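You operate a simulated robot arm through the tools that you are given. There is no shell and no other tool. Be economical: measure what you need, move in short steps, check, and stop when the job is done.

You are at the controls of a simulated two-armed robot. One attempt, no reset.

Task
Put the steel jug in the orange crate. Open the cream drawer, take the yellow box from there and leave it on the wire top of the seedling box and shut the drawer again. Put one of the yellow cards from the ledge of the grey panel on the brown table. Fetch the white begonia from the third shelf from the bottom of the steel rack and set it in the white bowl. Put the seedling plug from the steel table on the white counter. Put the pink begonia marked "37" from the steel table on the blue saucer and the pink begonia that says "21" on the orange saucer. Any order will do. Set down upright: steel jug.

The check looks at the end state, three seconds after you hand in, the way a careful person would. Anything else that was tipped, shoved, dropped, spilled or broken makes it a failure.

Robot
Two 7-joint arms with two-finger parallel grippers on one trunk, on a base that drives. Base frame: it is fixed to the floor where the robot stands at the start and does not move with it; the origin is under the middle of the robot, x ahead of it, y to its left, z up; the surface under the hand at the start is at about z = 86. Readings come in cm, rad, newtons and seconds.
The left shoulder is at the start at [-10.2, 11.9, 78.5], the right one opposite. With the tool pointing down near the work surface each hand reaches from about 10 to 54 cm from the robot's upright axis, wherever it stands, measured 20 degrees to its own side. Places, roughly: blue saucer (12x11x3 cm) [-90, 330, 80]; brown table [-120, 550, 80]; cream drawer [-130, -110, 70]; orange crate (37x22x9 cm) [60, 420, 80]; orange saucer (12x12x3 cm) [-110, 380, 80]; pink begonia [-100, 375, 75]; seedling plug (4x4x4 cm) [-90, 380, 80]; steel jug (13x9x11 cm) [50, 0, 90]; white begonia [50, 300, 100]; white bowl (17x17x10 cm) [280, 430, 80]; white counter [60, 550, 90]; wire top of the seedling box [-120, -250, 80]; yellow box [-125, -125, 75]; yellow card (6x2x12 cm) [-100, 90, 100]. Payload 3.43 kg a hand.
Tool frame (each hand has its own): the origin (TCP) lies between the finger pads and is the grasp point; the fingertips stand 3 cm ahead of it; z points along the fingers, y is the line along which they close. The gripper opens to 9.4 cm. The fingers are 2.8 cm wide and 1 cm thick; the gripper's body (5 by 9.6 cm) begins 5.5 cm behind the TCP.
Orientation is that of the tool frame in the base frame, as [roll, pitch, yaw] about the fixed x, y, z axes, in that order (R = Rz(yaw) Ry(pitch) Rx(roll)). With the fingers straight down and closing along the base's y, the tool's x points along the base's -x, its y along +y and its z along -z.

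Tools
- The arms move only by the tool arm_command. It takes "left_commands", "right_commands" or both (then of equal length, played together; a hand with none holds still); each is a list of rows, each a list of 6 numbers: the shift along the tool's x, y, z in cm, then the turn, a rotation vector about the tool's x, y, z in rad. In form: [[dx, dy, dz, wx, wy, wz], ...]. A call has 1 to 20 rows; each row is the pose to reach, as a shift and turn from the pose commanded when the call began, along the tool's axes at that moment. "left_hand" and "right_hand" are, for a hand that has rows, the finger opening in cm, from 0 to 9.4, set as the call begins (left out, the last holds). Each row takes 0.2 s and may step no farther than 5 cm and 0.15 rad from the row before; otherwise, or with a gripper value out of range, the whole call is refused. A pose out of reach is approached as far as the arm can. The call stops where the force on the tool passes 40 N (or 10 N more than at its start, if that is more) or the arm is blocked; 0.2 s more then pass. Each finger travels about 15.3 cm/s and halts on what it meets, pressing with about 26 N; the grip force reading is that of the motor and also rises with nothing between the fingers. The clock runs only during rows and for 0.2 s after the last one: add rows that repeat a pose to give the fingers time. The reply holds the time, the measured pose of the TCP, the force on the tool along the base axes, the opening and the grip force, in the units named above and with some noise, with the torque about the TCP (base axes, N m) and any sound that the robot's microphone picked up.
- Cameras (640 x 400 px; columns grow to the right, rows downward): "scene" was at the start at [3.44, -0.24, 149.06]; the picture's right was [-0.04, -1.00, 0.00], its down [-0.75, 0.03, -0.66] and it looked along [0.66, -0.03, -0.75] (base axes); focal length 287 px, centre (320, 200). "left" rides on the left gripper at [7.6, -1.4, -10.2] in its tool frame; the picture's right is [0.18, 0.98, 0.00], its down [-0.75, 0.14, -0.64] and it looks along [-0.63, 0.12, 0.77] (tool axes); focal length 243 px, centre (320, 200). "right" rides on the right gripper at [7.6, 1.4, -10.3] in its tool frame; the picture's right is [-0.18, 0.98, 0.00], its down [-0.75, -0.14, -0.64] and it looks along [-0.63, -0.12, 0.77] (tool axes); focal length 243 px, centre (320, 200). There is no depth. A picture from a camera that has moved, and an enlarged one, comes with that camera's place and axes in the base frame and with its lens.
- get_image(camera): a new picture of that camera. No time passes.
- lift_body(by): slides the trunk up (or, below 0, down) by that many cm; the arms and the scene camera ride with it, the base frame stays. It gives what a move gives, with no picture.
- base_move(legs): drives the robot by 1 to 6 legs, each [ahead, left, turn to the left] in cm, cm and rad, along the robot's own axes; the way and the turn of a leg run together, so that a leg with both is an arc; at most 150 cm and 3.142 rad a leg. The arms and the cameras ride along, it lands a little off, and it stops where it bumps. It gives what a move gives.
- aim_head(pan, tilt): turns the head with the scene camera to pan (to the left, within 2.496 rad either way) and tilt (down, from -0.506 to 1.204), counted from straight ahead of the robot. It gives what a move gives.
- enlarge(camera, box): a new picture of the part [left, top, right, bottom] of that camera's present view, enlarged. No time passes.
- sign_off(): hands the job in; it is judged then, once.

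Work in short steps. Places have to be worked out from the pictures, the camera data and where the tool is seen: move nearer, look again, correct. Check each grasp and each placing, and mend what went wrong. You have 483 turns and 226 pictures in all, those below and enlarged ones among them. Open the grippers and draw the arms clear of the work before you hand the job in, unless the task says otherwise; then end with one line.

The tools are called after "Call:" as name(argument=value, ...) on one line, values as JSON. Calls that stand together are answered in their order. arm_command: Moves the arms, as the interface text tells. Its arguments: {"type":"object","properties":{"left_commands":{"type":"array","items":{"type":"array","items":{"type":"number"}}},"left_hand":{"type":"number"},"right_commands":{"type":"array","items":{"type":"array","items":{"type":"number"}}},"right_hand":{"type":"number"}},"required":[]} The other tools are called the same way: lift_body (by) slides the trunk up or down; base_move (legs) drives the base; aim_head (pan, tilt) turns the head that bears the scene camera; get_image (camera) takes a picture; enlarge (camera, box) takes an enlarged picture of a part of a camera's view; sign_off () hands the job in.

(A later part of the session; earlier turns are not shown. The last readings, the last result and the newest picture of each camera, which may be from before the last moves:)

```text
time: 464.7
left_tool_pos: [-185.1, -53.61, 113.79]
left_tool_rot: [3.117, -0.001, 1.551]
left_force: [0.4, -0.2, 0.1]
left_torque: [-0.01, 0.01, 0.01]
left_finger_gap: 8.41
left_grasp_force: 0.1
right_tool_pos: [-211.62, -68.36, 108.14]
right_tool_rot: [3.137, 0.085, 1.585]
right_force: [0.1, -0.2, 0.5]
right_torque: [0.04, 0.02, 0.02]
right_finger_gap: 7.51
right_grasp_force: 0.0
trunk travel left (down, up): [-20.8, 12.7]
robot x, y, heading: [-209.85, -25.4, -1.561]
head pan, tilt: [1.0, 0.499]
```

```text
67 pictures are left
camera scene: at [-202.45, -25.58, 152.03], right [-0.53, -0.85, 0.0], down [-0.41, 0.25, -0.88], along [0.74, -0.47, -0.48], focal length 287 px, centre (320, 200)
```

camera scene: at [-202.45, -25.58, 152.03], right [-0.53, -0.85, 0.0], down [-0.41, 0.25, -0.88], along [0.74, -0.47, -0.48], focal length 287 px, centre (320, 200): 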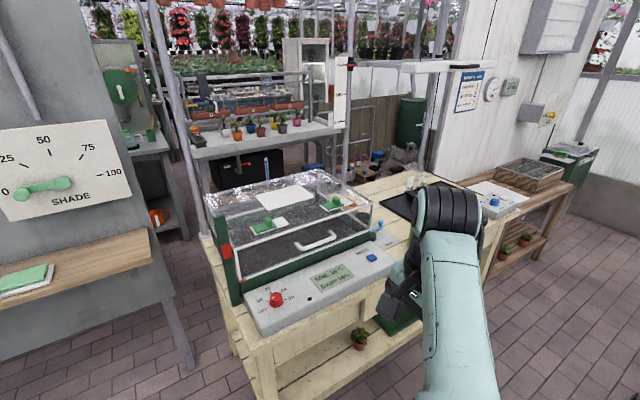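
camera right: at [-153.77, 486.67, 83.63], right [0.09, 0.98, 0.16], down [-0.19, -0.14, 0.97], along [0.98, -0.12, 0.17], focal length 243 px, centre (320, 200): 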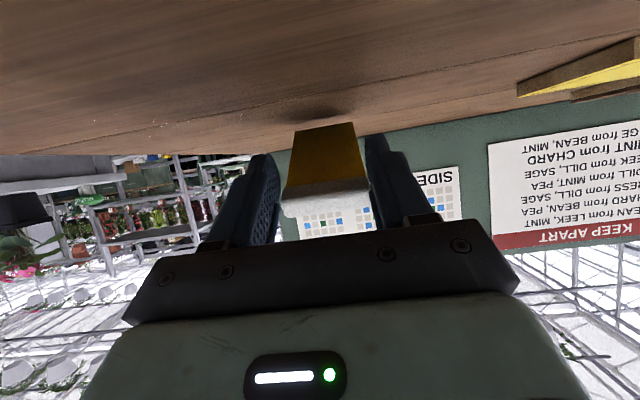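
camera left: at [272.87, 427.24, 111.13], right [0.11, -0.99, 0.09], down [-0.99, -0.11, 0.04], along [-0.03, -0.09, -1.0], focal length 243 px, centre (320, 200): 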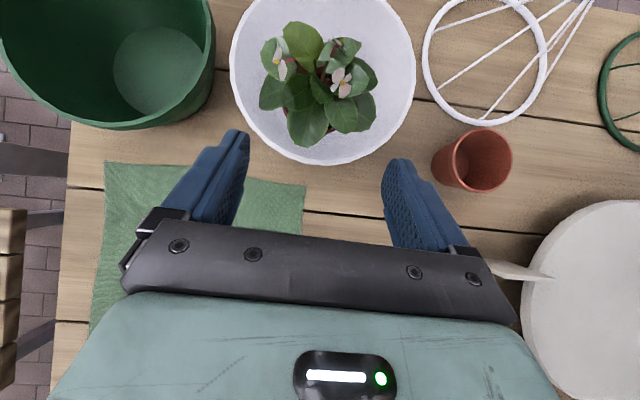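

The box with a mesh top further right, at about (-134, -213), fits the seedling box. I go on to y≈-110 and turn to face the bench.

Call:
base_move(legs=[[85, 0, 0], [0, 0, 1.565]])

Call:
aim_head(pan=0.0, tilt=0.65)

Call:
get_image(camera="scene")

```text
time: 473.1
left_tool_pos: [-181.21, -84.83, 113.85]
left_tool_rot: [3.116, 0.001, 3.141]
left_force: [-0.9, -0.3, -0.1]
left_torque: [0.01, 0.03, 0.0]
left_finger_gap: 8.4
left_grasp_force: 0.1
right_tool_pos: [-166.1, -110.99, 108.09]
right_tool_rot: [3.137, 0.084, -3.111]
right_force: [0.4, -0.3, -0.5]
right_torque: [0.0, 0.01, -0.04]
right_finger_gap: 7.52
right_grasp_force: 0.0
trunk travel left (down, up): [-20.8, 12.7]
robot x, y, heading: [-209.37, -110.17, 0.028]
head pan, tilt: [1.0, 0.499]
```

```text
time: 474.4
left_tool_pos: [-181.25, -84.69, 113.77]
left_tool_rot: [3.115, -0.001, 3.139]
left_force: [-0.7, 0.2, 1.2]
left_torque: [0.0, 0.02, -0.02]
left_finger_gap: 8.4
left_grasp_force: 0.1
right_tool_pos: [-166.1, -111.07, 108.0]
right_tool_rot: [3.135, 0.086, -3.111]
right_force: [0.1, 0.2, -0.2]
right_torque: [-0.01, 0.02, -0.01]
right_finger_gap: 7.5
right_grasp_force: 0.0
trunk travel left (down, up): [-20.8, 12.7]
robot x, y, heading: [-208.87, -110.4, 0.027]
head pan, tilt: [0.0, 0.649]
```

```text
66 pictures are left
camera scene: at [-205.01, -110.08, 150.69], right [0.03, -1.0, 0.0], down [-0.6, -0.02, -0.8], along [0.8, 0.02, -0.6], focal length 287 px, centre (320, 200)
```

scene: 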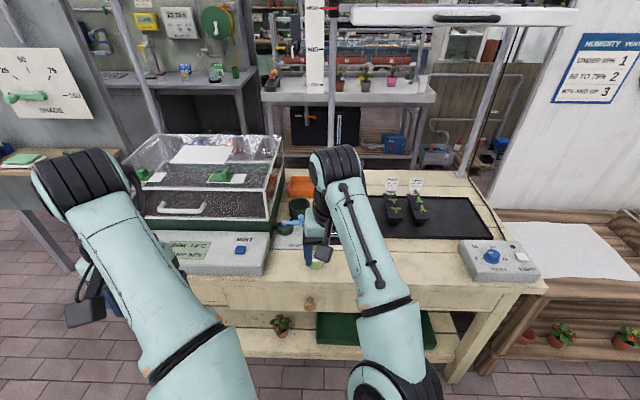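

A drawer with a wooden knob is in the bench's apron (knob around (-152, -106, 70)). I enlarge it.

Call:
enlarge(camera="scene", box=[200, 240, 420, 377])

Call:
get_image(camera="right")

```text
2.91 times, centred on (310, 308) of scene
camera zoom: at [-205.01, -110.08, 150.69], right [0.03, -1.0, 0.0], down [-0.6, -0.02, -0.8], along [0.8, 0.02, -0.6], focal length 835 px, centre (349, -116)
```

zoom: 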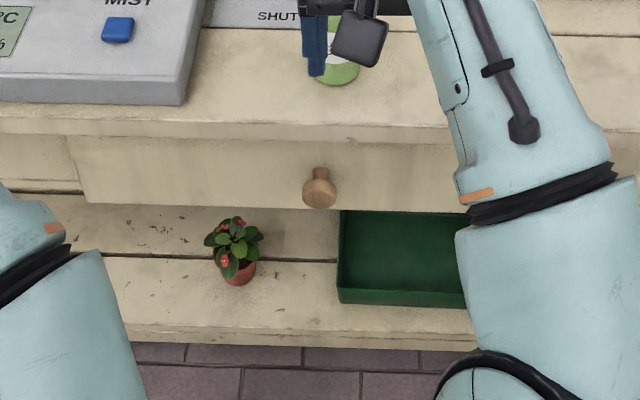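

```text
64 pictures are left
camera right: at [-174.46, -109.92, 117.78], right [0.15, 0.99, 0.02], down [0.7, -0.12, 0.7], along [0.7, -0.09, -0.71], focal length 243 px, centre (320, 200)
```

right: 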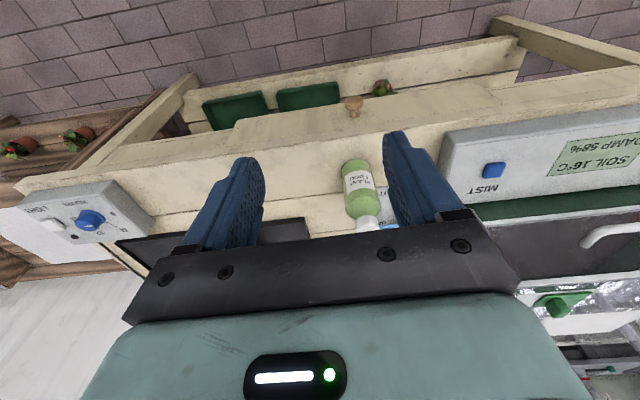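

Knob at (-153.5, -105.8, 71.8), drawer face about x=-150. I'll grip it with the right hand pitched forward, and pull by driving backward. I shift the base, lower the trunk and pitch the hand.

Call:
base_move(legs=[[-6, 12, -0.027]])

Call:
arm_command(right_commands=[[0, 0, 0, 0, -0.15, 0], [0, 0, 0, 0, -0.3, 0], [0, 0, 0, 0, -0.45, 0], [0, 0, 0, 0, -0.6, 0], [0, 0, 0, 0, -0.75, 0], [0, 0, 0, 0, -0.9, 0], [0, 0, 0, 0, -1.0, 0]], right_hand=6)

Call:
lift_body(by=-12)

Call:
get_image(camera="right")

```text
time: 476.0
left_tool_pos: [-186.79, -74.3, 113.77]
left_tool_rot: [3.116, 0.0, 3.112]
left_force: [0.2, 0.1, -0.1]
left_torque: [-0.02, 0.0, -0.02]
left_finger_gap: 8.39
left_grasp_force: 0.1
right_tool_pos: [-172.41, -100.97, 108.11]
right_tool_rot: [3.139, 0.087, -3.14]
right_force: [-0.3, -0.1, 0.2]
right_torque: [-0.04, 0.04, 0.02]
right_finger_gap: 7.5
right_grasp_force: 0.1
trunk travel left (down, up): [-20.8, 12.7]
robot x, y, heading: [-215.51, -99.07, 0.0]
head pan, tilt: [0.0, 0.649]
```

```text
time: 477.6
left_tool_pos: [-186.73, -74.17, 113.83]
left_tool_rot: [3.116, 0.0, 3.112]
left_force: [-0.3, 0.4, -0.3]
left_torque: [-0.03, 0.03, -0.01]
left_finger_gap: 8.4
left_grasp_force: 0.0
right_tool_pos: [-158.32, -94.35, 118.51]
right_tool_rot: [3.132, 1.086, 3.134]
right_force: [0.0, 0.3, 0.0]
right_torque: [0.0, 0.0, -0.01]
right_finger_gap: 6.0
right_grasp_force: 0.1
right hand out of reach, approached as far as the arm can: row 1, 2, 3, 4, 5, 6, 7
trunk travel left (down, up): [-20.8, 12.7]
robot x, y, heading: [-215.53, -98.74, -0.004]
head pan, tilt: [0.0, 0.649]
```

```text
time: 479.1
left_tool_pos: [-186.79, -74.32, 101.85]
left_tool_rot: [3.115, -0.001, 3.11]
left_force: [-0.2, -0.3, 0.2]
left_torque: [0.03, 0.0, 0.01]
left_finger_gap: 8.39
left_grasp_force: 0.2
right_tool_pos: [-157.31, -94.45, 103.45]
right_tool_rot: [3.134, 1.04, 3.135]
right_force: [0.2, 0.3, 0.2]
right_torque: [0.02, 0.04, 0.04]
right_finger_gap: 6.02
right_grasp_force: 0.0
trunk travel left (down, up): [-8.8, 24.7]
robot x, y, heading: [-215.35, -98.91, 0.001]
head pan, tilt: [0.0, 0.649]
```

```text
63 pictures are left
camera right: at [-169.95, -92.94, 102.22], right [0.09, 0.98, 0.16], down [-0.17, -0.15, 0.97], along [0.98, -0.12, 0.16], focal length 243 px, centre (320, 200)
```

right: 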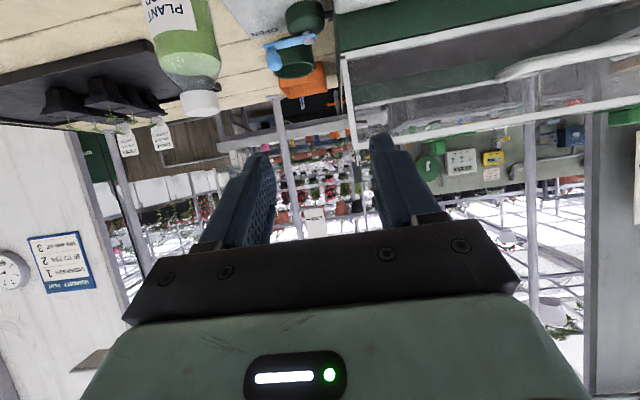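

Now I bring the hand down in front of the knob.

Call:
arm_command(right_commands=[[1, -2, -4, 0, 0, 0], [4.5, -4, -4, 0, 0, 0], [8.5, -6, -3, 0, 0, 0], [12.5, -8, -1, 0, 0, 0], [16.5, -10, 1.5, 0, 0, 0], [20.5, -11.4, 4, 0, 0, 0], [23.6, -11.4, 6, 0, 0, 0]])

Call:
get_image(camera="right")

Call:
enlarge(camera="scene", box=[220, 220, 420, 345])

```text
refused: row 5 steps farther than a row can; nothing moved
```

```text
62 pictures are left
camera right: at [-169.95, -92.94, 102.22], right [0.09, 0.98, 0.16], down [-0.17, -0.15, 0.97], along [0.98, -0.12, 0.16], focal length 243 px, centre (320, 200)
```

right: 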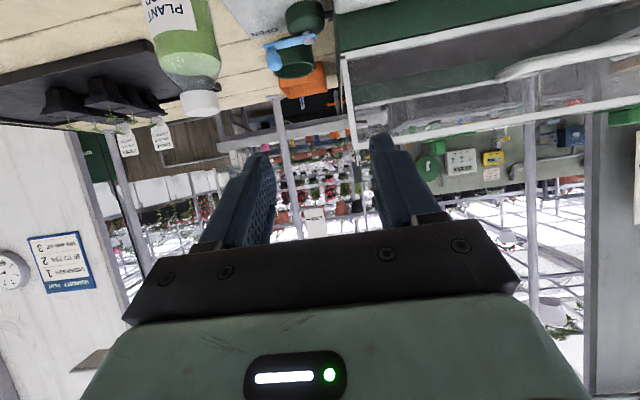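

```text
3.20 times, centred on (320, 282) of scene
camera zoom: at [-208.94, -98.74, 138.37], right [0.0, -1.0, 0.0], down [-0.6, 0.0, -0.8], along [0.8, 0.0, -0.6], focal length 919 px, centre (320, -64)
```

zoom: 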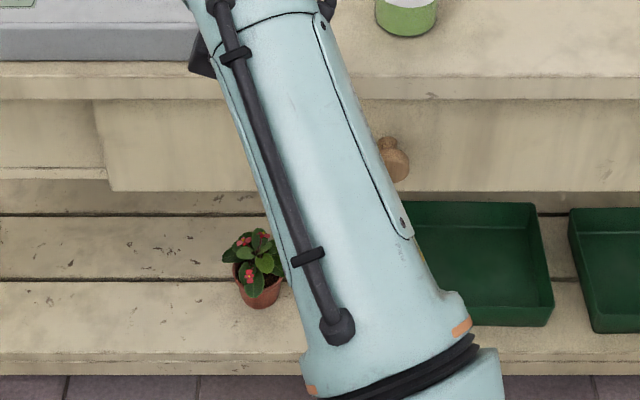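

Resending with smaller rows.

Call:
arm_command(right_commands=[[1, -1.5, -4, 0, 0, 0], [4.5, -3.5, -5, 0, 0, 0], [8.5, -5.5, -4, 0, 0, 0], [12.5, -7, -2, 0, 0, 0], [16, -8.5, 0.5, 0, 0, 0], [19.5, -10, 3, 0, 0, 0], [22, -11.4, 5, 0, 0, 0], [23.6, -11.4, 6, 0, 0, 0]])

Call:
get_image(camera="right")

Call:
enlarge(camera="scene", box=[220, 220, 420, 345])

```text
time: 480.9
left_tool_pos: [-186.68, -74.22, 101.84]
left_tool_rot: [3.115, 0.001, 3.111]
left_force: [0.8, 0.1, -0.3]
left_torque: [0.0, 0.01, -0.01]
left_finger_gap: 8.4
left_grasp_force: 0.1
right_tool_pos: [-147.18, -99.4, 84.49]
right_tool_rot: [3.133, 1.041, 3.135]
right_force: [0.4, 0.4, 0.2]
right_torque: [0.03, 0.01, 0.02]
right_finger_gap: 6.01
right_grasp_force: 0.1
right hand out of reach, approached as far as the arm can: row 1, 2, 3, 4, 5, 6, 7, 8
trunk travel left (down, up): [-8.8, 24.7]
robot x, y, heading: [-215.71, -99.1, -0.004]
head pan, tilt: [0.0, 0.649]
```

```text
60 pictures are left
camera right: at [-159.72, -97.87, 83.09], right [0.09, 0.98, 0.16], down [-0.17, -0.15, 0.97], along [0.98, -0.12, 0.16], focal length 243 px, centre (320, 200)
```

right: 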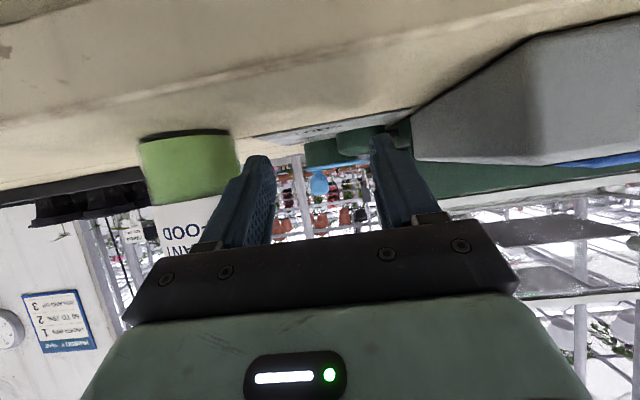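

```text
3.20 times, centred on (320, 282) of scene
camera zoom: at [-208.89, -98.67, 138.35], right [0.0, -1.0, 0.0], down [-0.6, 0.0, -0.8], along [0.8, 0.0, -0.6], focal length 919 px, centre (320, -64)
```

zoom: 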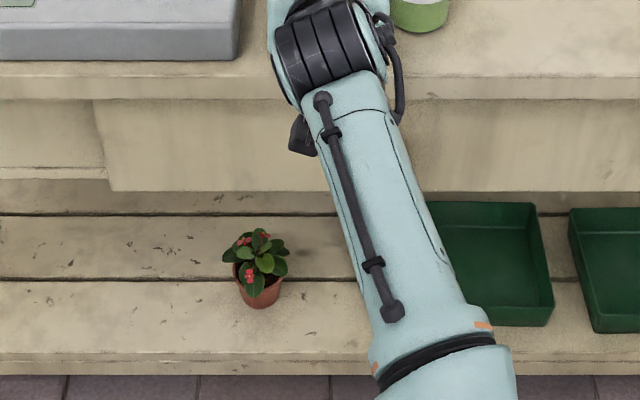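

The reach clamp carried the hand out over the bench edge. I draw it back along its own axis, up and away, until it is in free reach again.

Call:
arm_command(right_commands=[[0, 0, -4.5, 0, 0, 0], [0, 0, -9, 0, 0, 0], [0, 0, -13.5, 0, 0, 0], [0, 0, -18, 0, 0, 0], [0, 0, -22.5, 0, 0, 0]])

```text
time: 482.1
left_tool_pos: [-186.87, -74.14, 101.98]
left_tool_rot: [3.116, 0.001, 3.111]
left_force: [-1.0, 0.0, 0.2]
left_torque: [0.0, -0.02, -0.01]
left_finger_gap: 8.41
left_grasp_force: 0.1
right_tool_pos: [-156.8, -95.3, 103.25]
right_tool_rot: [3.134, 1.037, 3.136]
right_force: [-0.3, -0.2, -0.8]
right_torque: [0.0, 0.0, 0.0]
right_finger_gap: 6.01
right_grasp_force: 0.0
right hand out of reach, approached as far as the arm can: row 1, 2, 3, 4, 5
trunk travel left (down, up): [-8.8, 24.7]
robot x, y, heading: [-215.24, -98.93, -0.001]
head pan, tilt: [0.0, 0.649]
```

I believe the commanded pose is now too close to the body, rather than too far. I move the base back 6 cm and command the hand forward stepwise to check that.

Call:
base_move(legs=[[-8, 0, 0]])

Call:
arm_command(right_commands=[[-2, 0.8, 4, 0, 0, 0], [-4, 1.6, 8, 0, 0, 0], [-6, 2.4, 12, 0, 0, 0], [-8, 3.2, 16, 0, 0, 0], [-9.5, 4, 20, 0, 0, 0]])

```text
time: 483.2
left_tool_pos: [-194.75, -74.16, 101.87]
left_tool_rot: [3.117, 0.002, 3.111]
left_force: [-0.1, -0.3, -0.3]
left_torque: [-0.02, -0.05, 0.0]
left_finger_gap: 8.44
left_grasp_force: 0.1
right_tool_pos: [-164.65, -95.28, 103.2]
right_tool_rot: [3.135, 1.04, 3.135]
right_force: [-0.5, 0.3, 0.0]
right_torque: [0.01, -0.01, 0.0]
right_finger_gap: 6.0
right_grasp_force: 0.1
trunk travel left (down, up): [-8.8, 24.7]
robot x, y, heading: [-223.8, -98.73, -0.003]
head pan, tilt: [0.0, 0.649]
```

```text
time: 484.4
left_tool_pos: [-194.64, -74.27, 101.75]
left_tool_rot: [3.116, 0.001, 3.111]
left_force: [0.8, -0.1, 0.1]
left_torque: [0.0, 0.03, 0.0]
left_finger_gap: 8.44
left_grasp_force: 0.0
right_tool_pos: [-158.99, -97.35, 95.33]
right_tool_rot: [3.132, 1.041, 3.135]
right_force: [-0.7, 0.6, -0.5]
right_torque: [-0.02, 0.0, -0.01]
right_finger_gap: 5.99
right_grasp_force: 0.0
right hand out of reach, approached as far as the arm can: row 1, 2, 3, 4, 5
trunk travel left (down, up): [-8.8, 24.7]
robot x, y, heading: [-223.76, -98.74, 0.003]
head pan, tilt: [0.0, 0.649]
```

The arm is stretched straight and stuck there. I command a larger retreat combined with a move to the right, toward the arm's natural side.

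Call:
arm_command(right_commands=[[0, -2, -4.5, 0, 0, 0], [0, -4, -9, 0, 0, 0], [0, -6, -13.5, 0, 0, 0], [2, -8, -17, 0, 0, 0], [4, -10, -20, 0, 0, 0], [6, -11, -22, 0, 0, 0]])

Call:
get_image(camera="scene")

```text
time: 485.8
left_tool_pos: [-194.56, -74.02, 101.81]
left_tool_rot: [3.118, 0.001, 3.111]
left_force: [0.5, 0.0, 0.4]
left_torque: [-0.02, -0.03, 0.01]
left_finger_gap: 8.4
left_grasp_force: 0.1
right_tool_pos: [-169.67, -104.77, 113.37]
right_tool_rot: [3.136, 1.036, 3.14]
right_force: [-0.3, -0.5, 0.7]
right_torque: [0.0, -0.01, 0.03]
right_finger_gap: 6.03
right_grasp_force: 0.1
right hand out of reach, approached as far as the arm can: row 1, 2, 3, 4, 5, 6
trunk travel left (down, up): [-8.8, 24.7]
robot x, y, heading: [-223.53, -98.92, 0.005]
head pan, tilt: [0.0, 0.649]
```

```text
58 pictures are left
camera scene: at [-216.7, -98.72, 138.35], right [0.0, -1.0, 0.0], down [-0.6, 0.0, -0.8], along [0.8, 0.0, -0.6], focal length 287 px, centre (320, 200)
```

scene: 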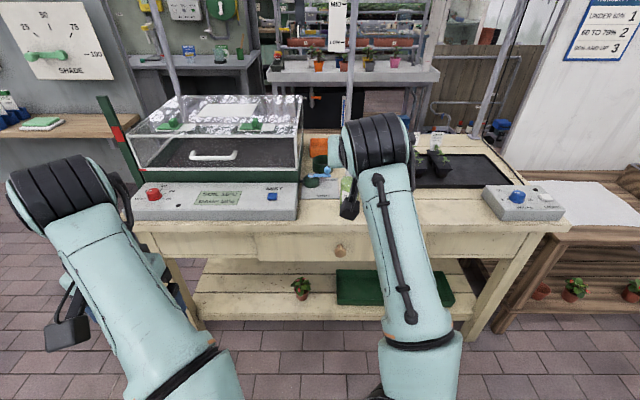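

The arm is still straight. I fold it by turning the hand back down while pulling in toward the body.

Call:
arm_command(right_commands=[[2.1, -1, -2.1, 0, 0.15, 0], [4.2, -2, -4.2, 0, 0.3, 0], [6.3, -3, -6.3, 0, 0.45, 0], [8.4, -4, -8.4, 0, 0.6, 0], [10.5, -5, -10.5, 0, 0.75, 0], [12.6, -6, -12.6, 0, 0.9, 0], [14.9, -6, -14.8, 0, 1.03, 0], [14.9, -6, -14.8, 0, 1.03, 0]])

```text
time: 487.6
left_tool_pos: [-194.67, -74.21, 101.8]
left_tool_rot: [3.116, 0.0, 3.113]
left_force: [0.6, -0.6, 0.2]
left_torque: [0.03, -0.01, -0.01]
left_finger_gap: 8.38
left_grasp_force: 0.1
right_tool_pos: [-190.59, -112.39, 105.52]
right_tool_rot: [3.137, 0.017, 3.141]
right_force: [-0.3, -0.7, -0.6]
right_torque: [0.0, -0.01, 0.01]
right_finger_gap: 6.01
right_grasp_force: 0.0
right hand out of reach, approached as far as the arm can: row 6, 7, 8
trunk travel left (down, up): [-8.8, 24.7]
robot x, y, heading: [-223.52, -98.62, -0.003]
head pan, tilt: [0.0, 0.649]
```

Folded now. With the trunk low the hand is simply too high, so I bring it down to z≈85 where the arm can bend.

Call:
arm_command(right_commands=[[0, 0, 4, 0, 0, 0], [0, 0, 8, 0, 0, 0], [0, 0, 12, 0, 0, 0], [0, 0, 16, 0, 0, 0], [0, 0, 20, 0, 0, 0]])

Call:
arm_command(right_commands=[[-1, 0, 0, 0, -0.15, 0], [-2, 0, 0, 0, -0.3, 0], [-4, 0, 0, 0, -0.45, 0], [-6, 0, 0, 0, -0.6, 0], [-8, 0, 0, 0, -0.75, 0], [-10, 0, 0, 0, -0.9, 0], [-12, 0, 0, 0, -1.03, 0]])

```text
time: 488.8
left_tool_pos: [-194.72, -74.08, 101.8]
left_tool_rot: [3.116, -0.001, 3.113]
left_force: [1.4, 0.3, 0.2]
left_torque: [0.0, -0.03, 0.02]
left_finger_gap: 8.4
left_grasp_force: 0.1
right_tool_pos: [-190.26, -112.35, 85.61]
right_tool_rot: [3.139, 0.011, -3.139]
right_force: [1.2, 0.3, 0.2]
right_torque: [0.02, 0.04, -0.03]
right_finger_gap: 6.01
right_grasp_force: 0.1
trunk travel left (down, up): [-8.8, 24.7]
robot x, y, heading: [-223.28, -99.08, 0.002]
head pan, tilt: [0.0, 0.649]
```

```text
time: 490.4
left_tool_pos: [-194.6, -74.26, 101.84]
left_tool_rot: [3.116, 0.0, 3.112]
left_force: [0.0, 0.3, -0.5]
left_torque: [-0.04, 0.0, 0.02]
left_finger_gap: 8.38
left_grasp_force: 0.0
right_tool_pos: [-178.42, -112.06, 85.38]
right_tool_rot: [3.132, 1.037, 3.136]
right_force: [0.2, -0.3, 0.4]
right_torque: [0.02, 0.04, -0.03]
right_finger_gap: 5.98
right_grasp_force: 0.1
trunk travel left (down, up): [-8.8, 24.7]
robot x, y, heading: [-223.69, -99.1, 0.002]
head pan, tilt: [0.0, 0.649]
```

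Works. I bring the base left 6 and forward 12 so the hand lines up with the knob, and lower it.

Call:
base_move(legs=[[12, 6.2, -0.002]])

Call:
arm_command(right_commands=[[3, 0, 1.7, 0, 0, 0], [6, 0, 3.4, 0, 0, 0], [8, 0, 4.5, 0, 0, 0]])

Call:
get_image(camera="right")

```text
time: 491.7
left_tool_pos: [-182.48, -68.18, 101.78]
left_tool_rot: [3.116, 0.0, 3.11]
left_force: [0.7, -0.1, -0.4]
left_torque: [0.01, 0.0, -0.01]
left_finger_gap: 8.41
left_grasp_force: 0.0
right_tool_pos: [-166.36, -106.18, 85.4]
right_tool_rot: [3.136, 1.037, 3.135]
right_force: [0.8, 0.7, 0.1]
right_torque: [-0.03, 0.02, -0.01]
right_finger_gap: 6.0
right_grasp_force: 0.0
trunk travel left (down, up): [-8.8, 24.7]
robot x, y, heading: [-211.4, -92.63, -0.002]
head pan, tilt: [0.0, 0.649]
```

```text
time: 492.5
left_tool_pos: [-182.46, -68.14, 101.73]
left_tool_rot: [3.115, 0.0, 3.11]
left_force: [-0.3, -0.5, 0.1]
left_torque: [0.02, -0.01, 0.02]
left_finger_gap: 8.42
left_grasp_force: 0.0
right_tool_pos: [-166.4, -106.1, 76.41]
right_tool_rot: [3.134, 1.039, 3.134]
right_force: [0.3, 0.7, -0.4]
right_torque: [-0.04, 0.0, -0.01]
right_finger_gap: 6.02
right_grasp_force: 0.1
trunk travel left (down, up): [-8.8, 24.7]
robot x, y, heading: [-211.45, -93.16, -0.003]
head pan, tilt: [0.0, 0.649]
```

```text
57 pictures are left
camera right: at [-179.05, -104.54, 75.23], right [0.09, 0.98, 0.16], down [-0.17, -0.14, 0.97], along [0.98, -0.12, 0.15], focal length 243 px, centre (320, 200)
```

right: 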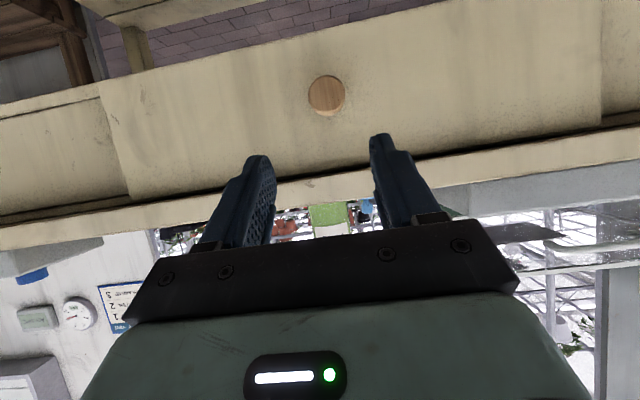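

The knob is at about (-154, -105.4, 69.3). I advance along the fingers to straddle it.

Call:
arm_command(right_commands=[[0, 0.4, 3, 0, 0, 0], [-0.2, 0.7, 6, 0, 0, 0], [-0.4, 0.7, 9, 0, 0, 0], [-0.4, 0.7, 11, 0, 0, 0]])

Call:
get_image(camera="right")

```text
time: 493.5
left_tool_pos: [-182.6, -68.27, 101.86]
left_tool_rot: [3.114, 0.0, 3.11]
left_force: [1.5, -0.6, 1.0]
left_torque: [0.01, -0.03, 0.03]
left_finger_gap: 8.39
left_grasp_force: 0.0
right_tool_pos: [-156.78, -105.25, 71.0]
right_tool_rot: [3.131, 1.039, 3.134]
right_force: [0.1, 0.3, 0.1]
right_torque: [0.02, 0.02, -0.03]
right_finger_gap: 6.01
right_grasp_force: 0.1
trunk travel left (down, up): [-8.8, 24.7]
robot x, y, heading: [-211.12, -92.83, 0.001]
head pan, tilt: [0.0, 0.649]
```

```text
56 pictures are left
camera right: at [-169.45, -103.83, 69.73], right [0.09, 0.98, 0.16], down [-0.17, -0.15, 0.97], along [0.98, -0.12, 0.15], focal length 243 px, centre (320, 200)
```

right: 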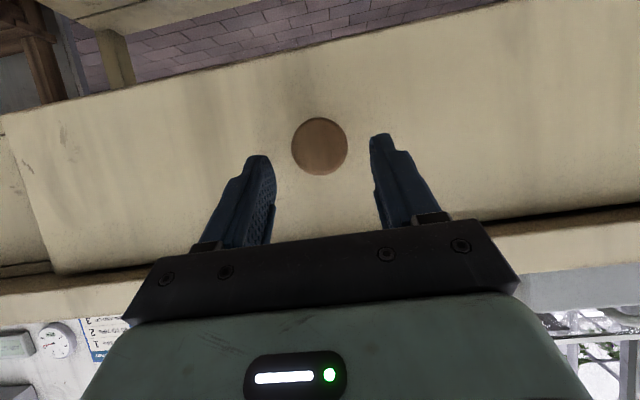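

Centred on the knob. I go the last 2.3 cm and close.

Call:
arm_command(right_commands=[[0.2, 0, 1.2, 0, 0, 0], [0.3, 0, 2.3, 0, 0, 0]])

Call:
arm_command(right_commands=[[0, 0, 0, 0, 0, 0], [0, 0, 0, 0, 0, 0], [0, 0, 0, 0, 0, 0], [0, 0, 0, 0, 0, 0]], right_hand=0)

```text
time: 494.1
left_tool_pos: [-182.63, -68.2, 101.83]
left_tool_rot: [3.115, -0.001, 3.11]
left_force: [0.2, 1.0, 0.7]
left_torque: [0.03, 0.01, 0.03]
left_finger_gap: 8.4
left_grasp_force: 0.1
right_tool_pos: [-154.93, -105.38, 69.59]
right_tool_rot: [3.135, 1.039, 3.134]
right_force: [0.0, -0.1, 0.4]
right_torque: [-0.02, -0.02, 0.03]
right_finger_gap: 5.97
right_grasp_force: 0.0
trunk travel left (down, up): [-8.8, 24.7]
robot x, y, heading: [-211.38, -93.03, -0.006]
head pan, tilt: [0.0, 0.649]
```

```text
time: 495.1
left_tool_pos: [-182.52, -68.22, 101.91]
left_tool_rot: [3.114, 0.0, 3.11]
left_force: [-0.2, -0.1, 0.3]
left_torque: [0.02, -0.01, 0.01]
left_finger_gap: 8.41
left_grasp_force: 0.1
right_tool_pos: [-154.88, -105.27, 69.61]
right_tool_rot: [3.134, 1.039, 3.135]
right_force: [1.4, 1.4, 0.8]
right_torque: [0.06, -0.07, 0.01]
right_finger_gap: 3.75
right_grasp_force: 45.4
trunk travel left (down, up): [-8.8, 24.7]
robot x, y, heading: [-211.67, -92.49, 0.001]
head pan, tilt: [0.0, 0.649]
```

The knob is gripped. I pull by driving back 15 cm.

Call:
base_move(legs=[[-15, 0, 0]])

Call:
get_image(camera="scene")

```text
time: 496.5
left_tool_pos: [-197.27, -68.15, 101.82]
left_tool_rot: [3.113, 0.0, 3.115]
left_force: [0.2, 0.2, 0.1]
left_torque: [-0.01, 0.0, -0.02]
left_finger_gap: 8.42
left_grasp_force: 0.0
right_tool_pos: [-169.54, -105.24, 69.57]
right_tool_rot: [3.138, 1.04, 3.14]
right_force: [1.8, -10.8, 2.3]
right_torque: [-0.04, 0.32, -0.37]
right_finger_gap: 3.74
right_grasp_force: 45.1
trunk travel left (down, up): [-8.8, 24.7]
robot x, y, heading: [-225.95, -92.76, 0.007]
head pan, tilt: [0.0, 0.649]
```

```text
55 pictures are left
camera scene: at [-219.37, -92.81, 138.36], right [0.0, -1.0, 0.0], down [-0.6, 0.0, -0.8], along [0.8, 0.0, -0.6], focal length 287 px, centre (320, 200)
```

scene: 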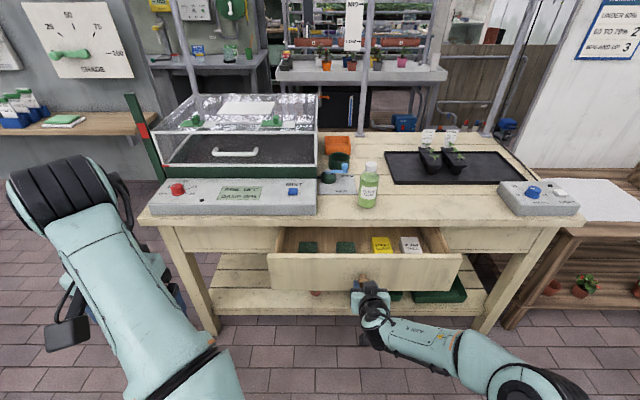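

The drawer is open 15 cm and the yellow box is visible at the right. I pull another 11 cm with the arm.

Call:
arm_command(right_commands=[[1.4, 0, -2.4, 0, 0, 0], [2.8, 0, -4.75, 0, 0, 0], [4.2, 0, -7.1, 0, 0, 0], [5.6, 0, -9.5, 0, 0, 0]])

Call:
enlarge(camera="scene", box=[250, 190, 490, 340])

```text
time: 497.5
left_tool_pos: [-197.28, -68.18, 101.82]
left_tool_rot: [3.113, 0.002, 3.116]
left_force: [0.1, 0.0, -0.2]
left_torque: [-0.01, 0.0, 0.0]
left_finger_gap: 8.39
left_grasp_force: 0.0
right_tool_pos: [-180.54, -105.43, 69.65]
right_tool_rot: [3.136, 1.04, 3.138]
right_force: [-1.2, -1.4, 4.0]
right_torque: [0.07, 1.08, 0.15]
right_finger_gap: 3.77
right_grasp_force: 44.7
trunk travel left (down, up): [-8.8, 24.7]
robot x, y, heading: [-225.96, -92.72, 0.005]
head pan, tilt: [0.0, 0.649]
```

```text
2.67 times, centred on (370, 265) of scene
camera zoom: at [-219.39, -92.73, 138.37], right [0.0, -1.0, 0.0], down [-0.6, 0.0, -0.8], along [0.8, 0.0, -0.6], focal length 766 px, centre (187, 27)
```

zoom: 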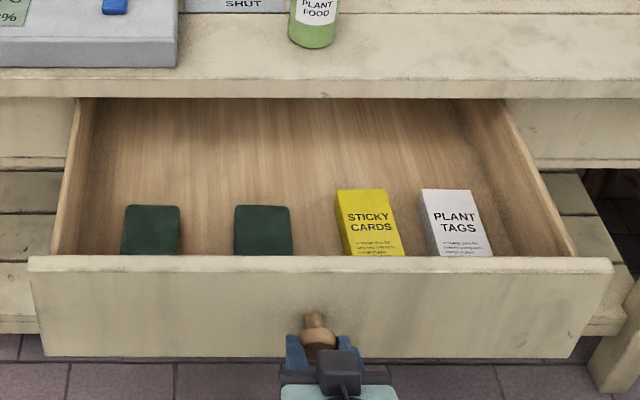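

The drawer is open about 26 cm; the yellow "STICKY CARDS" box lies near the front at y≈-112. I let go of the knob, back off, and turn the hand downward above.

Call:
arm_command(right_commands=[[0, 0, 0, 0, 0, 0], [0, 0, 0, 0, 0, 0], [0, 0, -2.5, 0, 0, 0], [-1, 0, -6, 0, 0, 0], [-4.5, 0, -9, 0, 0, 0], [-8.5, 0, -11, 0, 0, 0], [-12.5, 0, -13, 0, 0, 0]], right_hand=6.5)

Call:
arm_command(right_commands=[[-1, -1, 0, 0, 0.15, 0], [-2, -2, 0, 0, 0.3, 0], [-3, -3, 0, 0, 0.45, 0], [-4, -4, 0, 0, 0.6, 0], [-4, -5, 0, 0, 0.75, 0], [-4, -6, 0, 0, 0.9, 0], [-4, -7, 0, 0, 1.035, 0]])

Call:
get_image(camera="scene")

```text
time: 499.1
left_tool_pos: [-197.32, -67.89, 102.01]
left_tool_rot: [3.116, 0.0, 3.116]
left_force: [0.3, 0.3, 0.0]
left_torque: [-0.03, 0.01, -0.02]
left_finger_gap: 8.4
left_grasp_force: 0.2
right_tool_pos: [-185.43, -105.05, 86.99]
right_tool_rot: [3.136, 1.041, 3.138]
right_force: [-0.2, -0.1, 0.7]
right_torque: [0.0, 0.02, 0.0]
right_finger_gap: 6.49
right_grasp_force: 0.0
trunk travel left (down, up): [-8.8, 24.7]
robot x, y, heading: [-225.78, -92.64, -0.001]
head pan, tilt: [0.0, 0.649]
```

```text
time: 500.7
left_tool_pos: [-197.25, -68.09, 101.77]
left_tool_rot: [3.115, 0.001, 3.116]
left_force: [-0.3, 0.4, -0.6]
left_torque: [0.01, 0.06, -0.01]
left_finger_gap: 8.41
left_grasp_force: 0.1
right_tool_pos: [-183.09, -112.34, 90.42]
right_tool_rot: [3.138, 0.004, 3.141]
right_force: [0.4, 0.2, 0.0]
right_torque: [-0.01, -0.01, -0.01]
right_finger_gap: 6.49
right_grasp_force: 0.0
trunk travel left (down, up): [-8.8, 24.7]
robot x, y, heading: [-226.12, -92.81, 0.003]
head pan, tilt: [0.0, 0.649]
```

```text
53 pictures are left
camera scene: at [-219.29, -92.71, 138.35], right [0.0, -1.0, 0.0], down [-0.6, 0.0, -0.8], along [0.8, 0.0, -0.6], focal length 287 px, centre (320, 200)
```

scene: 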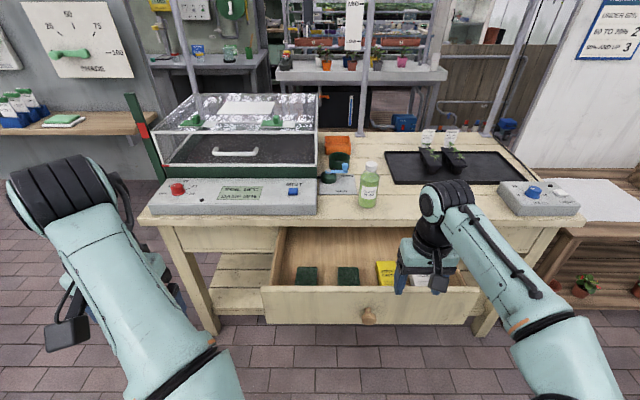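

Hand is down and clear. I drive 13 cm forward and look with the right camera.

Call:
base_move(legs=[[13, 0, 0]])

Call:
get_image(camera="right")

```text
time: 501.9
left_tool_pos: [-184.27, -68.12, 101.85]
left_tool_rot: [3.115, -0.001, 3.113]
left_force: [-1.0, -0.1, -0.4]
left_torque: [-0.01, 0.04, 0.0]
left_finger_gap: 8.39
left_grasp_force: 0.2
right_tool_pos: [-170.23, -112.47, 90.35]
right_tool_rot: [3.141, 0.003, 3.141]
right_force: [0.1, 0.8, -0.6]
right_torque: [-0.01, 0.06, 0.0]
right_finger_gap: 6.48
right_grasp_force: 0.1
trunk travel left (down, up): [-8.8, 24.7]
robot x, y, heading: [-212.93, -92.78, 0.0]
head pan, tilt: [0.0, 0.649]
```

```text
52 pictures are left
camera right: at [-177.81, -110.97, 100.68], right [0.18, 0.98, 0.0], down [0.75, -0.14, 0.64], along [0.63, -0.12, -0.76], focal length 243 px, centre (320, 200)
```

right: 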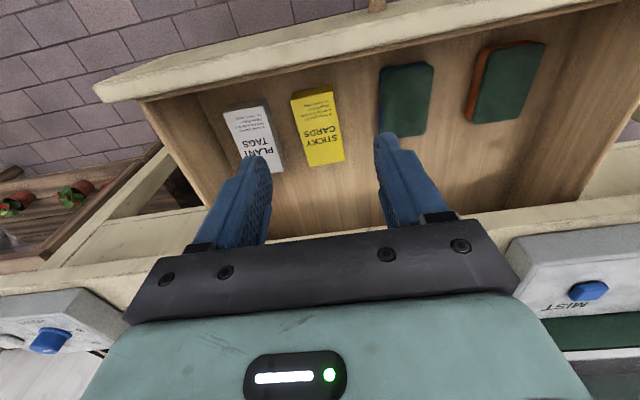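

The yellow box is 10.7 × 6 cm, centred at (-163.3, -113.9), top z≈68, aligned with the axes; the white box is 2.9 cm beside it. I go above with 7.6 cm opening, then down.

Call:
arm_command(right_commands=[[-2.5, -0.5, 3, 0, 0, 0], [-5, -1, 6, 0, 0, 0], [-6.9, -1.4, 9, 0, 0, 0], [-6.9, -1.4, 12.5, 0, 0, 0], [-6.9, -1.4, 15.5, 0, 0, 0]], right_hand=7.6)

Call:
get_image(camera="right")

```text
time: 503.1
left_tool_pos: [-184.21, -68.08, 101.8]
left_tool_rot: [3.114, 0.0, 3.114]
left_force: [0.2, -0.2, 0.3]
left_torque: [0.0, -0.01, 0.0]
left_finger_gap: 8.39
left_grasp_force: 0.1
right_tool_pos: [-163.37, -113.84, 74.81]
right_tool_rot: [3.138, 0.005, 3.14]
right_force: [0.6, 0.1, 0.3]
right_torque: [0.02, -0.03, -0.03]
right_finger_gap: 7.6
right_grasp_force: 0.0
trunk travel left (down, up): [-8.8, 24.7]
robot x, y, heading: [-213.02, -92.92, 0.006]
head pan, tilt: [0.0, 0.649]
```

```text
51 pictures are left
camera right: at [-170.96, -112.4, 85.18], right [0.18, 0.98, 0.0], down [0.75, -0.14, 0.65], along [0.63, -0.12, -0.76], focal length 243 px, centre (320, 200)
```

right: 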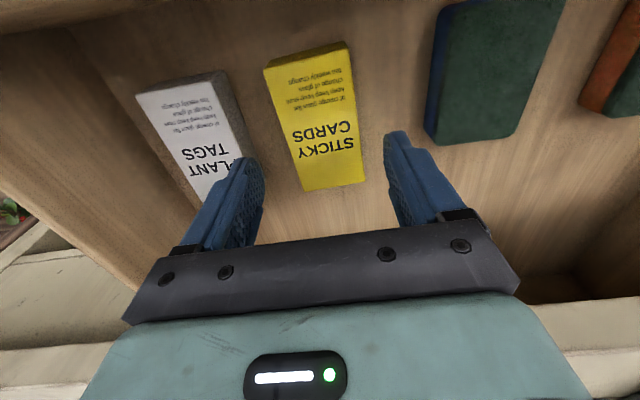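

Fingers are aligned on both sides of the yellow box. I descend 6.3 cm and close.

Call:
arm_command(right_commands=[[0, 0, 2, 0, 0, 0], [0, 0, 4, 0, 0, 0], [0, 0, 5.3, 0, 0, 0], [0, 0, 6.3, 0, 0, 0]])

Call:
get_image(camera="right")

```text
time: 504.1
left_tool_pos: [-184.34, -67.97, 101.75]
left_tool_rot: [3.115, 0.0, 3.114]
left_force: [0.0, -0.6, -1.1]
left_torque: [0.0, 0.02, 0.0]
left_finger_gap: 8.4
left_grasp_force: 0.1
right_tool_pos: [-163.27, -113.67, 68.65]
right_tool_rot: [3.14, 0.006, 3.14]
right_force: [0.7, 0.6, 0.2]
right_torque: [0.0, -0.03, 0.0]
right_finger_gap: 7.61
right_grasp_force: 0.0
trunk travel left (down, up): [-8.8, 24.7]
robot x, y, heading: [-213.26, -92.76, 0.003]
head pan, tilt: [0.0, 0.649]
```

```text
50 pictures are left
camera right: at [-170.84, -112.16, 78.93], right [0.19, 0.98, 0.0], down [0.75, -0.14, 0.65], along [0.63, -0.12, -0.76], focal length 243 px, centre (320, 200)
```

right: 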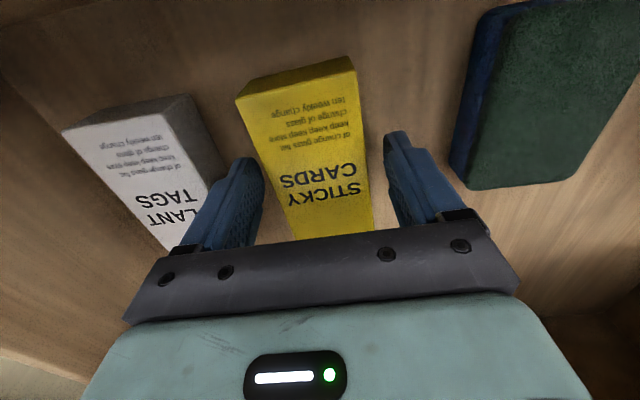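

I go 0.9 cm lower for a better overlap, then close and lift slightly.

Call:
arm_command(right_commands=[[0, 0, 0.3, 0, 0, 0], [0, 0, 0.6, 0, 0, 0], [0, 0, 0.9, 0, 0, 0]])

Call:
arm_command(right_commands=[[0, 0, 0, 0, 0, 0], [0, 0, 0, 0, 0, 0], [0, 0, 0, 0, 0, 0], [0, 0, -1, 0, 0, 0], [0, 0, -2.5, 0, 0, 0]], right_hand=0)

Call:
get_image(camera="right")

```text
time: 504.9
left_tool_pos: [-184.24, -68.03, 101.92]
left_tool_rot: [3.115, 0.001, 3.114]
left_force: [-0.6, 0.1, -0.7]
left_torque: [0.02, 0.02, 0.01]
left_finger_gap: 8.36
left_grasp_force: 0.1
right_tool_pos: [-163.23, -113.82, 67.75]
right_tool_rot: [-3.142, 0.007, 3.139]
right_force: [0.3, -0.6, -0.2]
right_torque: [0.0, 0.0, 0.0]
right_finger_gap: 7.58
right_grasp_force: 0.1
trunk travel left (down, up): [-8.8, 24.7]
robot x, y, heading: [-213.42, -92.39, 0.001]
head pan, tilt: [0.0, 0.649]
```

```text
time: 506.1
left_tool_pos: [-184.26, -68.03, 101.85]
left_tool_rot: [3.115, 0.0, 3.114]
left_force: [-0.4, -0.8, -0.2]
left_torque: [0.01, 0.0, 0.0]
left_finger_gap: 8.41
left_grasp_force: 0.2
right_tool_pos: [-163.19, -113.81, 70.2]
right_tool_rot: [3.141, 0.007, 3.14]
right_force: [-0.2, 0.2, -1.0]
right_torque: [-0.02, 0.0, 0.0]
right_finger_gap: 5.94
right_grasp_force: 25.7
trunk travel left (down, up): [-8.8, 24.7]
robot x, y, heading: [-212.99, -93.19, 0.004]
head pan, tilt: [0.0, 0.649]
```

```text
49 pictures are left
camera right: at [-170.78, -112.3, 80.53], right [0.19, 0.98, 0.0], down [0.75, -0.14, 0.65], along [0.63, -0.12, -0.76], focal length 243 px, centre (320, 200)
```

right: 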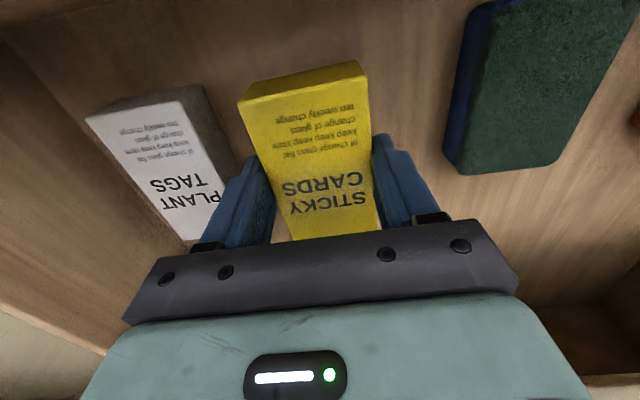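

The yellow box is held. I lift it out, raise the trunk, back away and look for the seedling box.

Call:
arm_command(right_commands=[[0, 0, -3, 0, 0, 0], [0, 0, -6.5, 0, 0, 0], [0, 0, -10, 0, 0, 0], [1, 0, -14, 0, 0, 0], [3, 0, -18, 0, 0, 0], [5, 0, -22, 0, 0, 0]])

Call:
lift_body(by=12)

Call:
base_move(legs=[[-8, 0, 0], [0, -100, 0]])

Call:
get_image(camera="scene")

```text
time: 507.5
left_tool_pos: [-184.32, -68.12, 101.91]
left_tool_rot: [3.114, -0.001, 3.115]
left_force: [-0.1, -0.9, -0.6]
left_torque: [-0.03, 0.03, 0.01]
left_finger_gap: 8.37
left_grasp_force: 0.0
right_tool_pos: [-168.55, -113.66, 92.09]
right_tool_rot: [3.141, 0.005, 3.14]
right_force: [0.4, 0.0, -0.7]
right_torque: [0.0, 0.0, 0.01]
right_finger_gap: 5.95
right_grasp_force: 26.0
trunk travel left (down, up): [-8.8, 24.7]
robot x, y, heading: [-213.26, -92.75, 0.007]
head pan, tilt: [0.0, 0.649]
```

```text
time: 509.0
left_tool_pos: [-184.39, -68.03, 113.83]
left_tool_rot: [3.114, 0.0, 3.114]
left_force: [-0.5, 0.4, 0.4]
left_torque: [-0.03, 0.0, 0.0]
left_finger_gap: 8.41
left_grasp_force: 0.1
right_tool_pos: [-168.48, -113.81, 104.05]
right_tool_rot: [3.139, 0.003, 3.141]
right_force: [-0.1, 0.7, -1.2]
right_torque: [-0.03, -0.03, -0.02]
right_finger_gap: 5.95
right_grasp_force: 26.4
trunk travel left (down, up): [-20.8, 12.7]
robot x, y, heading: [-212.58, -92.87, 0.006]
head pan, tilt: [0.0, 0.649]
```

```text
time: 518.6
left_tool_pos: [-191.84, -165.23, 113.77]
left_tool_rot: [3.115, 0.001, 3.131]
left_force: [0.7, 0.3, 0.4]
left_torque: [0.03, -0.01, -0.02]
left_finger_gap: 8.4
left_grasp_force: 0.1
right_tool_pos: [-175.06, -210.7, 104.16]
right_tool_rot: [3.138, 0.004, -3.123]
right_force: [0.5, 0.6, -1.7]
right_torque: [0.0, 0.04, -0.02]
right_finger_gap: 5.95
right_grasp_force: 25.8
trunk travel left (down, up): [-20.8, 12.7]
robot x, y, heading: [-220.4, -190.52, 0.018]
head pan, tilt: [0.0, 0.649]
```

```text
48 pictures are left
camera scene: at [-215.8, -190.26, 150.69], right [0.02, -1.0, 0.0], down [-0.6, -0.01, -0.8], along [0.8, 0.02, -0.6], focal length 287 px, centre (320, 200)
```

scene: 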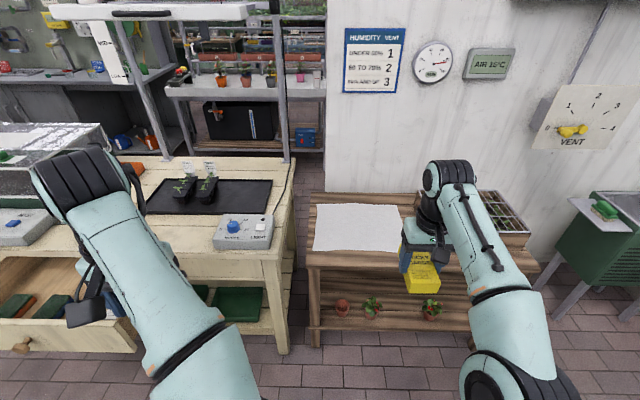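

The seedling box with mesh top is further right, about (-135, -252). I strafe 45 cm more.

Call:
base_move(legs=[[0, -42, -0.018]])

Call:
aim_head(pan=-0.1, tilt=0.75)

Call:
get_image(camera="scene")

Call:
get_image(camera="right")

```text
time: 522.9
left_tool_pos: [-190.98, -208.39, 113.76]
left_tool_rot: [3.115, 0.0, 3.119]
left_force: [0.2, 0.3, 0.0]
left_torque: [-0.02, -0.02, -0.05]
left_finger_gap: 8.43
left_grasp_force: 0.1
right_tool_pos: [-174.72, -254.08, 104.22]
right_tool_rot: [3.14, 0.004, -3.137]
right_force: [-0.1, 0.2, -1.6]
right_torque: [-0.03, 0.03, 0.02]
right_finger_gap: 5.94
right_grasp_force: 25.9
trunk travel left (down, up): [-20.8, 12.7]
robot x, y, heading: [-219.81, -232.74, 0.009]
head pan, tilt: [0.0, 0.649]
```

```text
time: 523.6
left_tool_pos: [-190.95, -208.24, 113.81]
left_tool_rot: [3.116, 0.001, 3.118]
left_force: [-0.6, 1.0, -0.5]
left_torque: [0.01, 0.03, 0.01]
left_finger_gap: 8.4
left_grasp_force: 0.0
right_tool_pos: [-174.69, -254.04, 104.19]
right_tool_rot: [3.14, 0.004, -3.135]
right_force: [-0.2, 0.3, -0.3]
right_torque: [0.0, 0.02, -0.05]
right_finger_gap: 5.95
right_grasp_force: 25.5
trunk travel left (down, up): [-20.8, 12.7]
robot x, y, heading: [-219.33, -233.57, 0.008]
head pan, tilt: [-0.099, 0.75]
```

```text
47 pictures are left
camera scene: at [-215.61, -233.92, 149.84], right [-0.09, -1.0, 0.0], down [-0.68, 0.06, -0.73], along [0.73, -0.07, -0.68], focal length 287 px, centre (320, 200)
```

scene: 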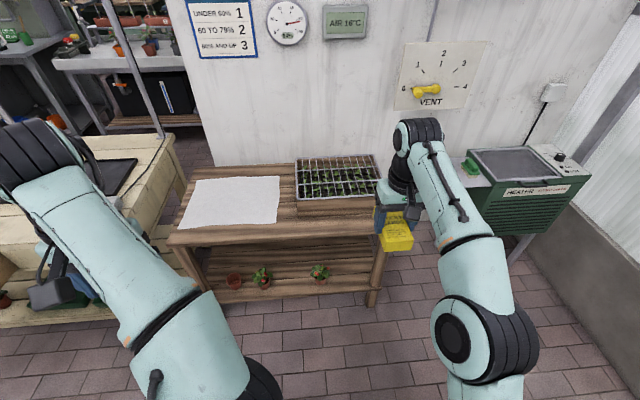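

```text
46 pictures are left
camera right: at [-182.31, -252.61, 114.49], right [0.18, 0.98, 0.0], down [0.75, -0.14, 0.64], along [0.63, -0.11, -0.76], focal length 243 px, centre (320, 200)
```

right: 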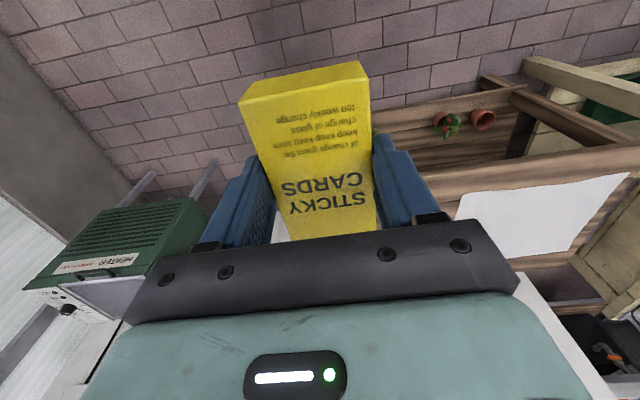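

The wire top is at z≈86, centred about (-137, -247). I drive forward 33 cm and left 7 cm with the box held high.

Call:
base_move(legs=[[33, 7, -0.008]])

Call:
get_image(camera="right")

Call:
get_image(camera="scene")

```text
time: 525.8
left_tool_pos: [-158.15, -201.34, 113.76]
left_tool_rot: [3.117, 0.001, 3.116]
left_force: [0.2, -0.9, -0.8]
left_torque: [0.0, 0.03, 0.03]
left_finger_gap: 8.39
left_grasp_force: 0.0
right_tool_pos: [-141.87, -247.14, 104.28]
right_tool_rot: [3.141, 0.002, 3.141]
right_force: [0.3, 0.7, -1.4]
right_torque: [0.0, 0.02, -0.01]
right_finger_gap: 5.92
right_grasp_force: 25.6
trunk travel left (down, up): [-20.8, 12.7]
robot x, y, heading: [-186.79, -226.17, 0.007]
head pan, tilt: [-0.099, 0.75]
```

```text
45 pictures are left
camera right: at [-149.66, -245.58, 114.49], right [0.18, 0.98, 0.0], down [0.75, -0.14, 0.64], along [0.63, -0.12, -0.76], focal length 243 px, centre (320, 200)
```

right: 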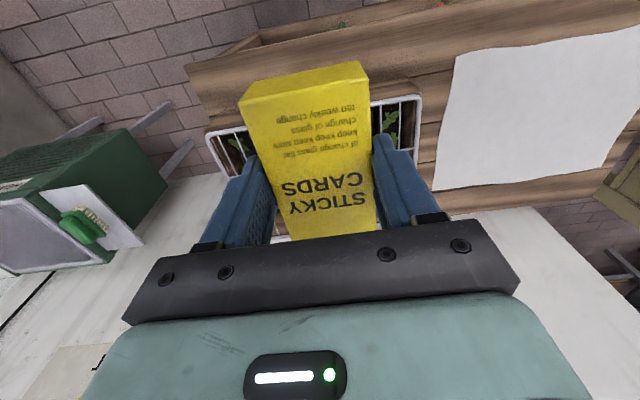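

```text
44 pictures are left
camera scene: at [-182.86, -226.75, 149.83], right [-0.09, -1.0, 0.0], down [-0.68, 0.06, -0.73], along [0.73, -0.07, -0.68], focal length 287 px, centre (320, 200)
```

scene: 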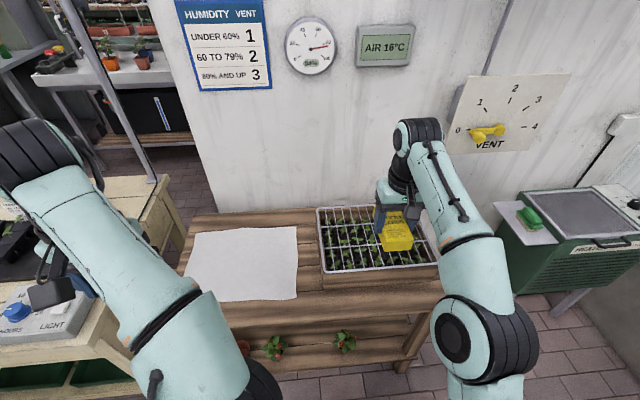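

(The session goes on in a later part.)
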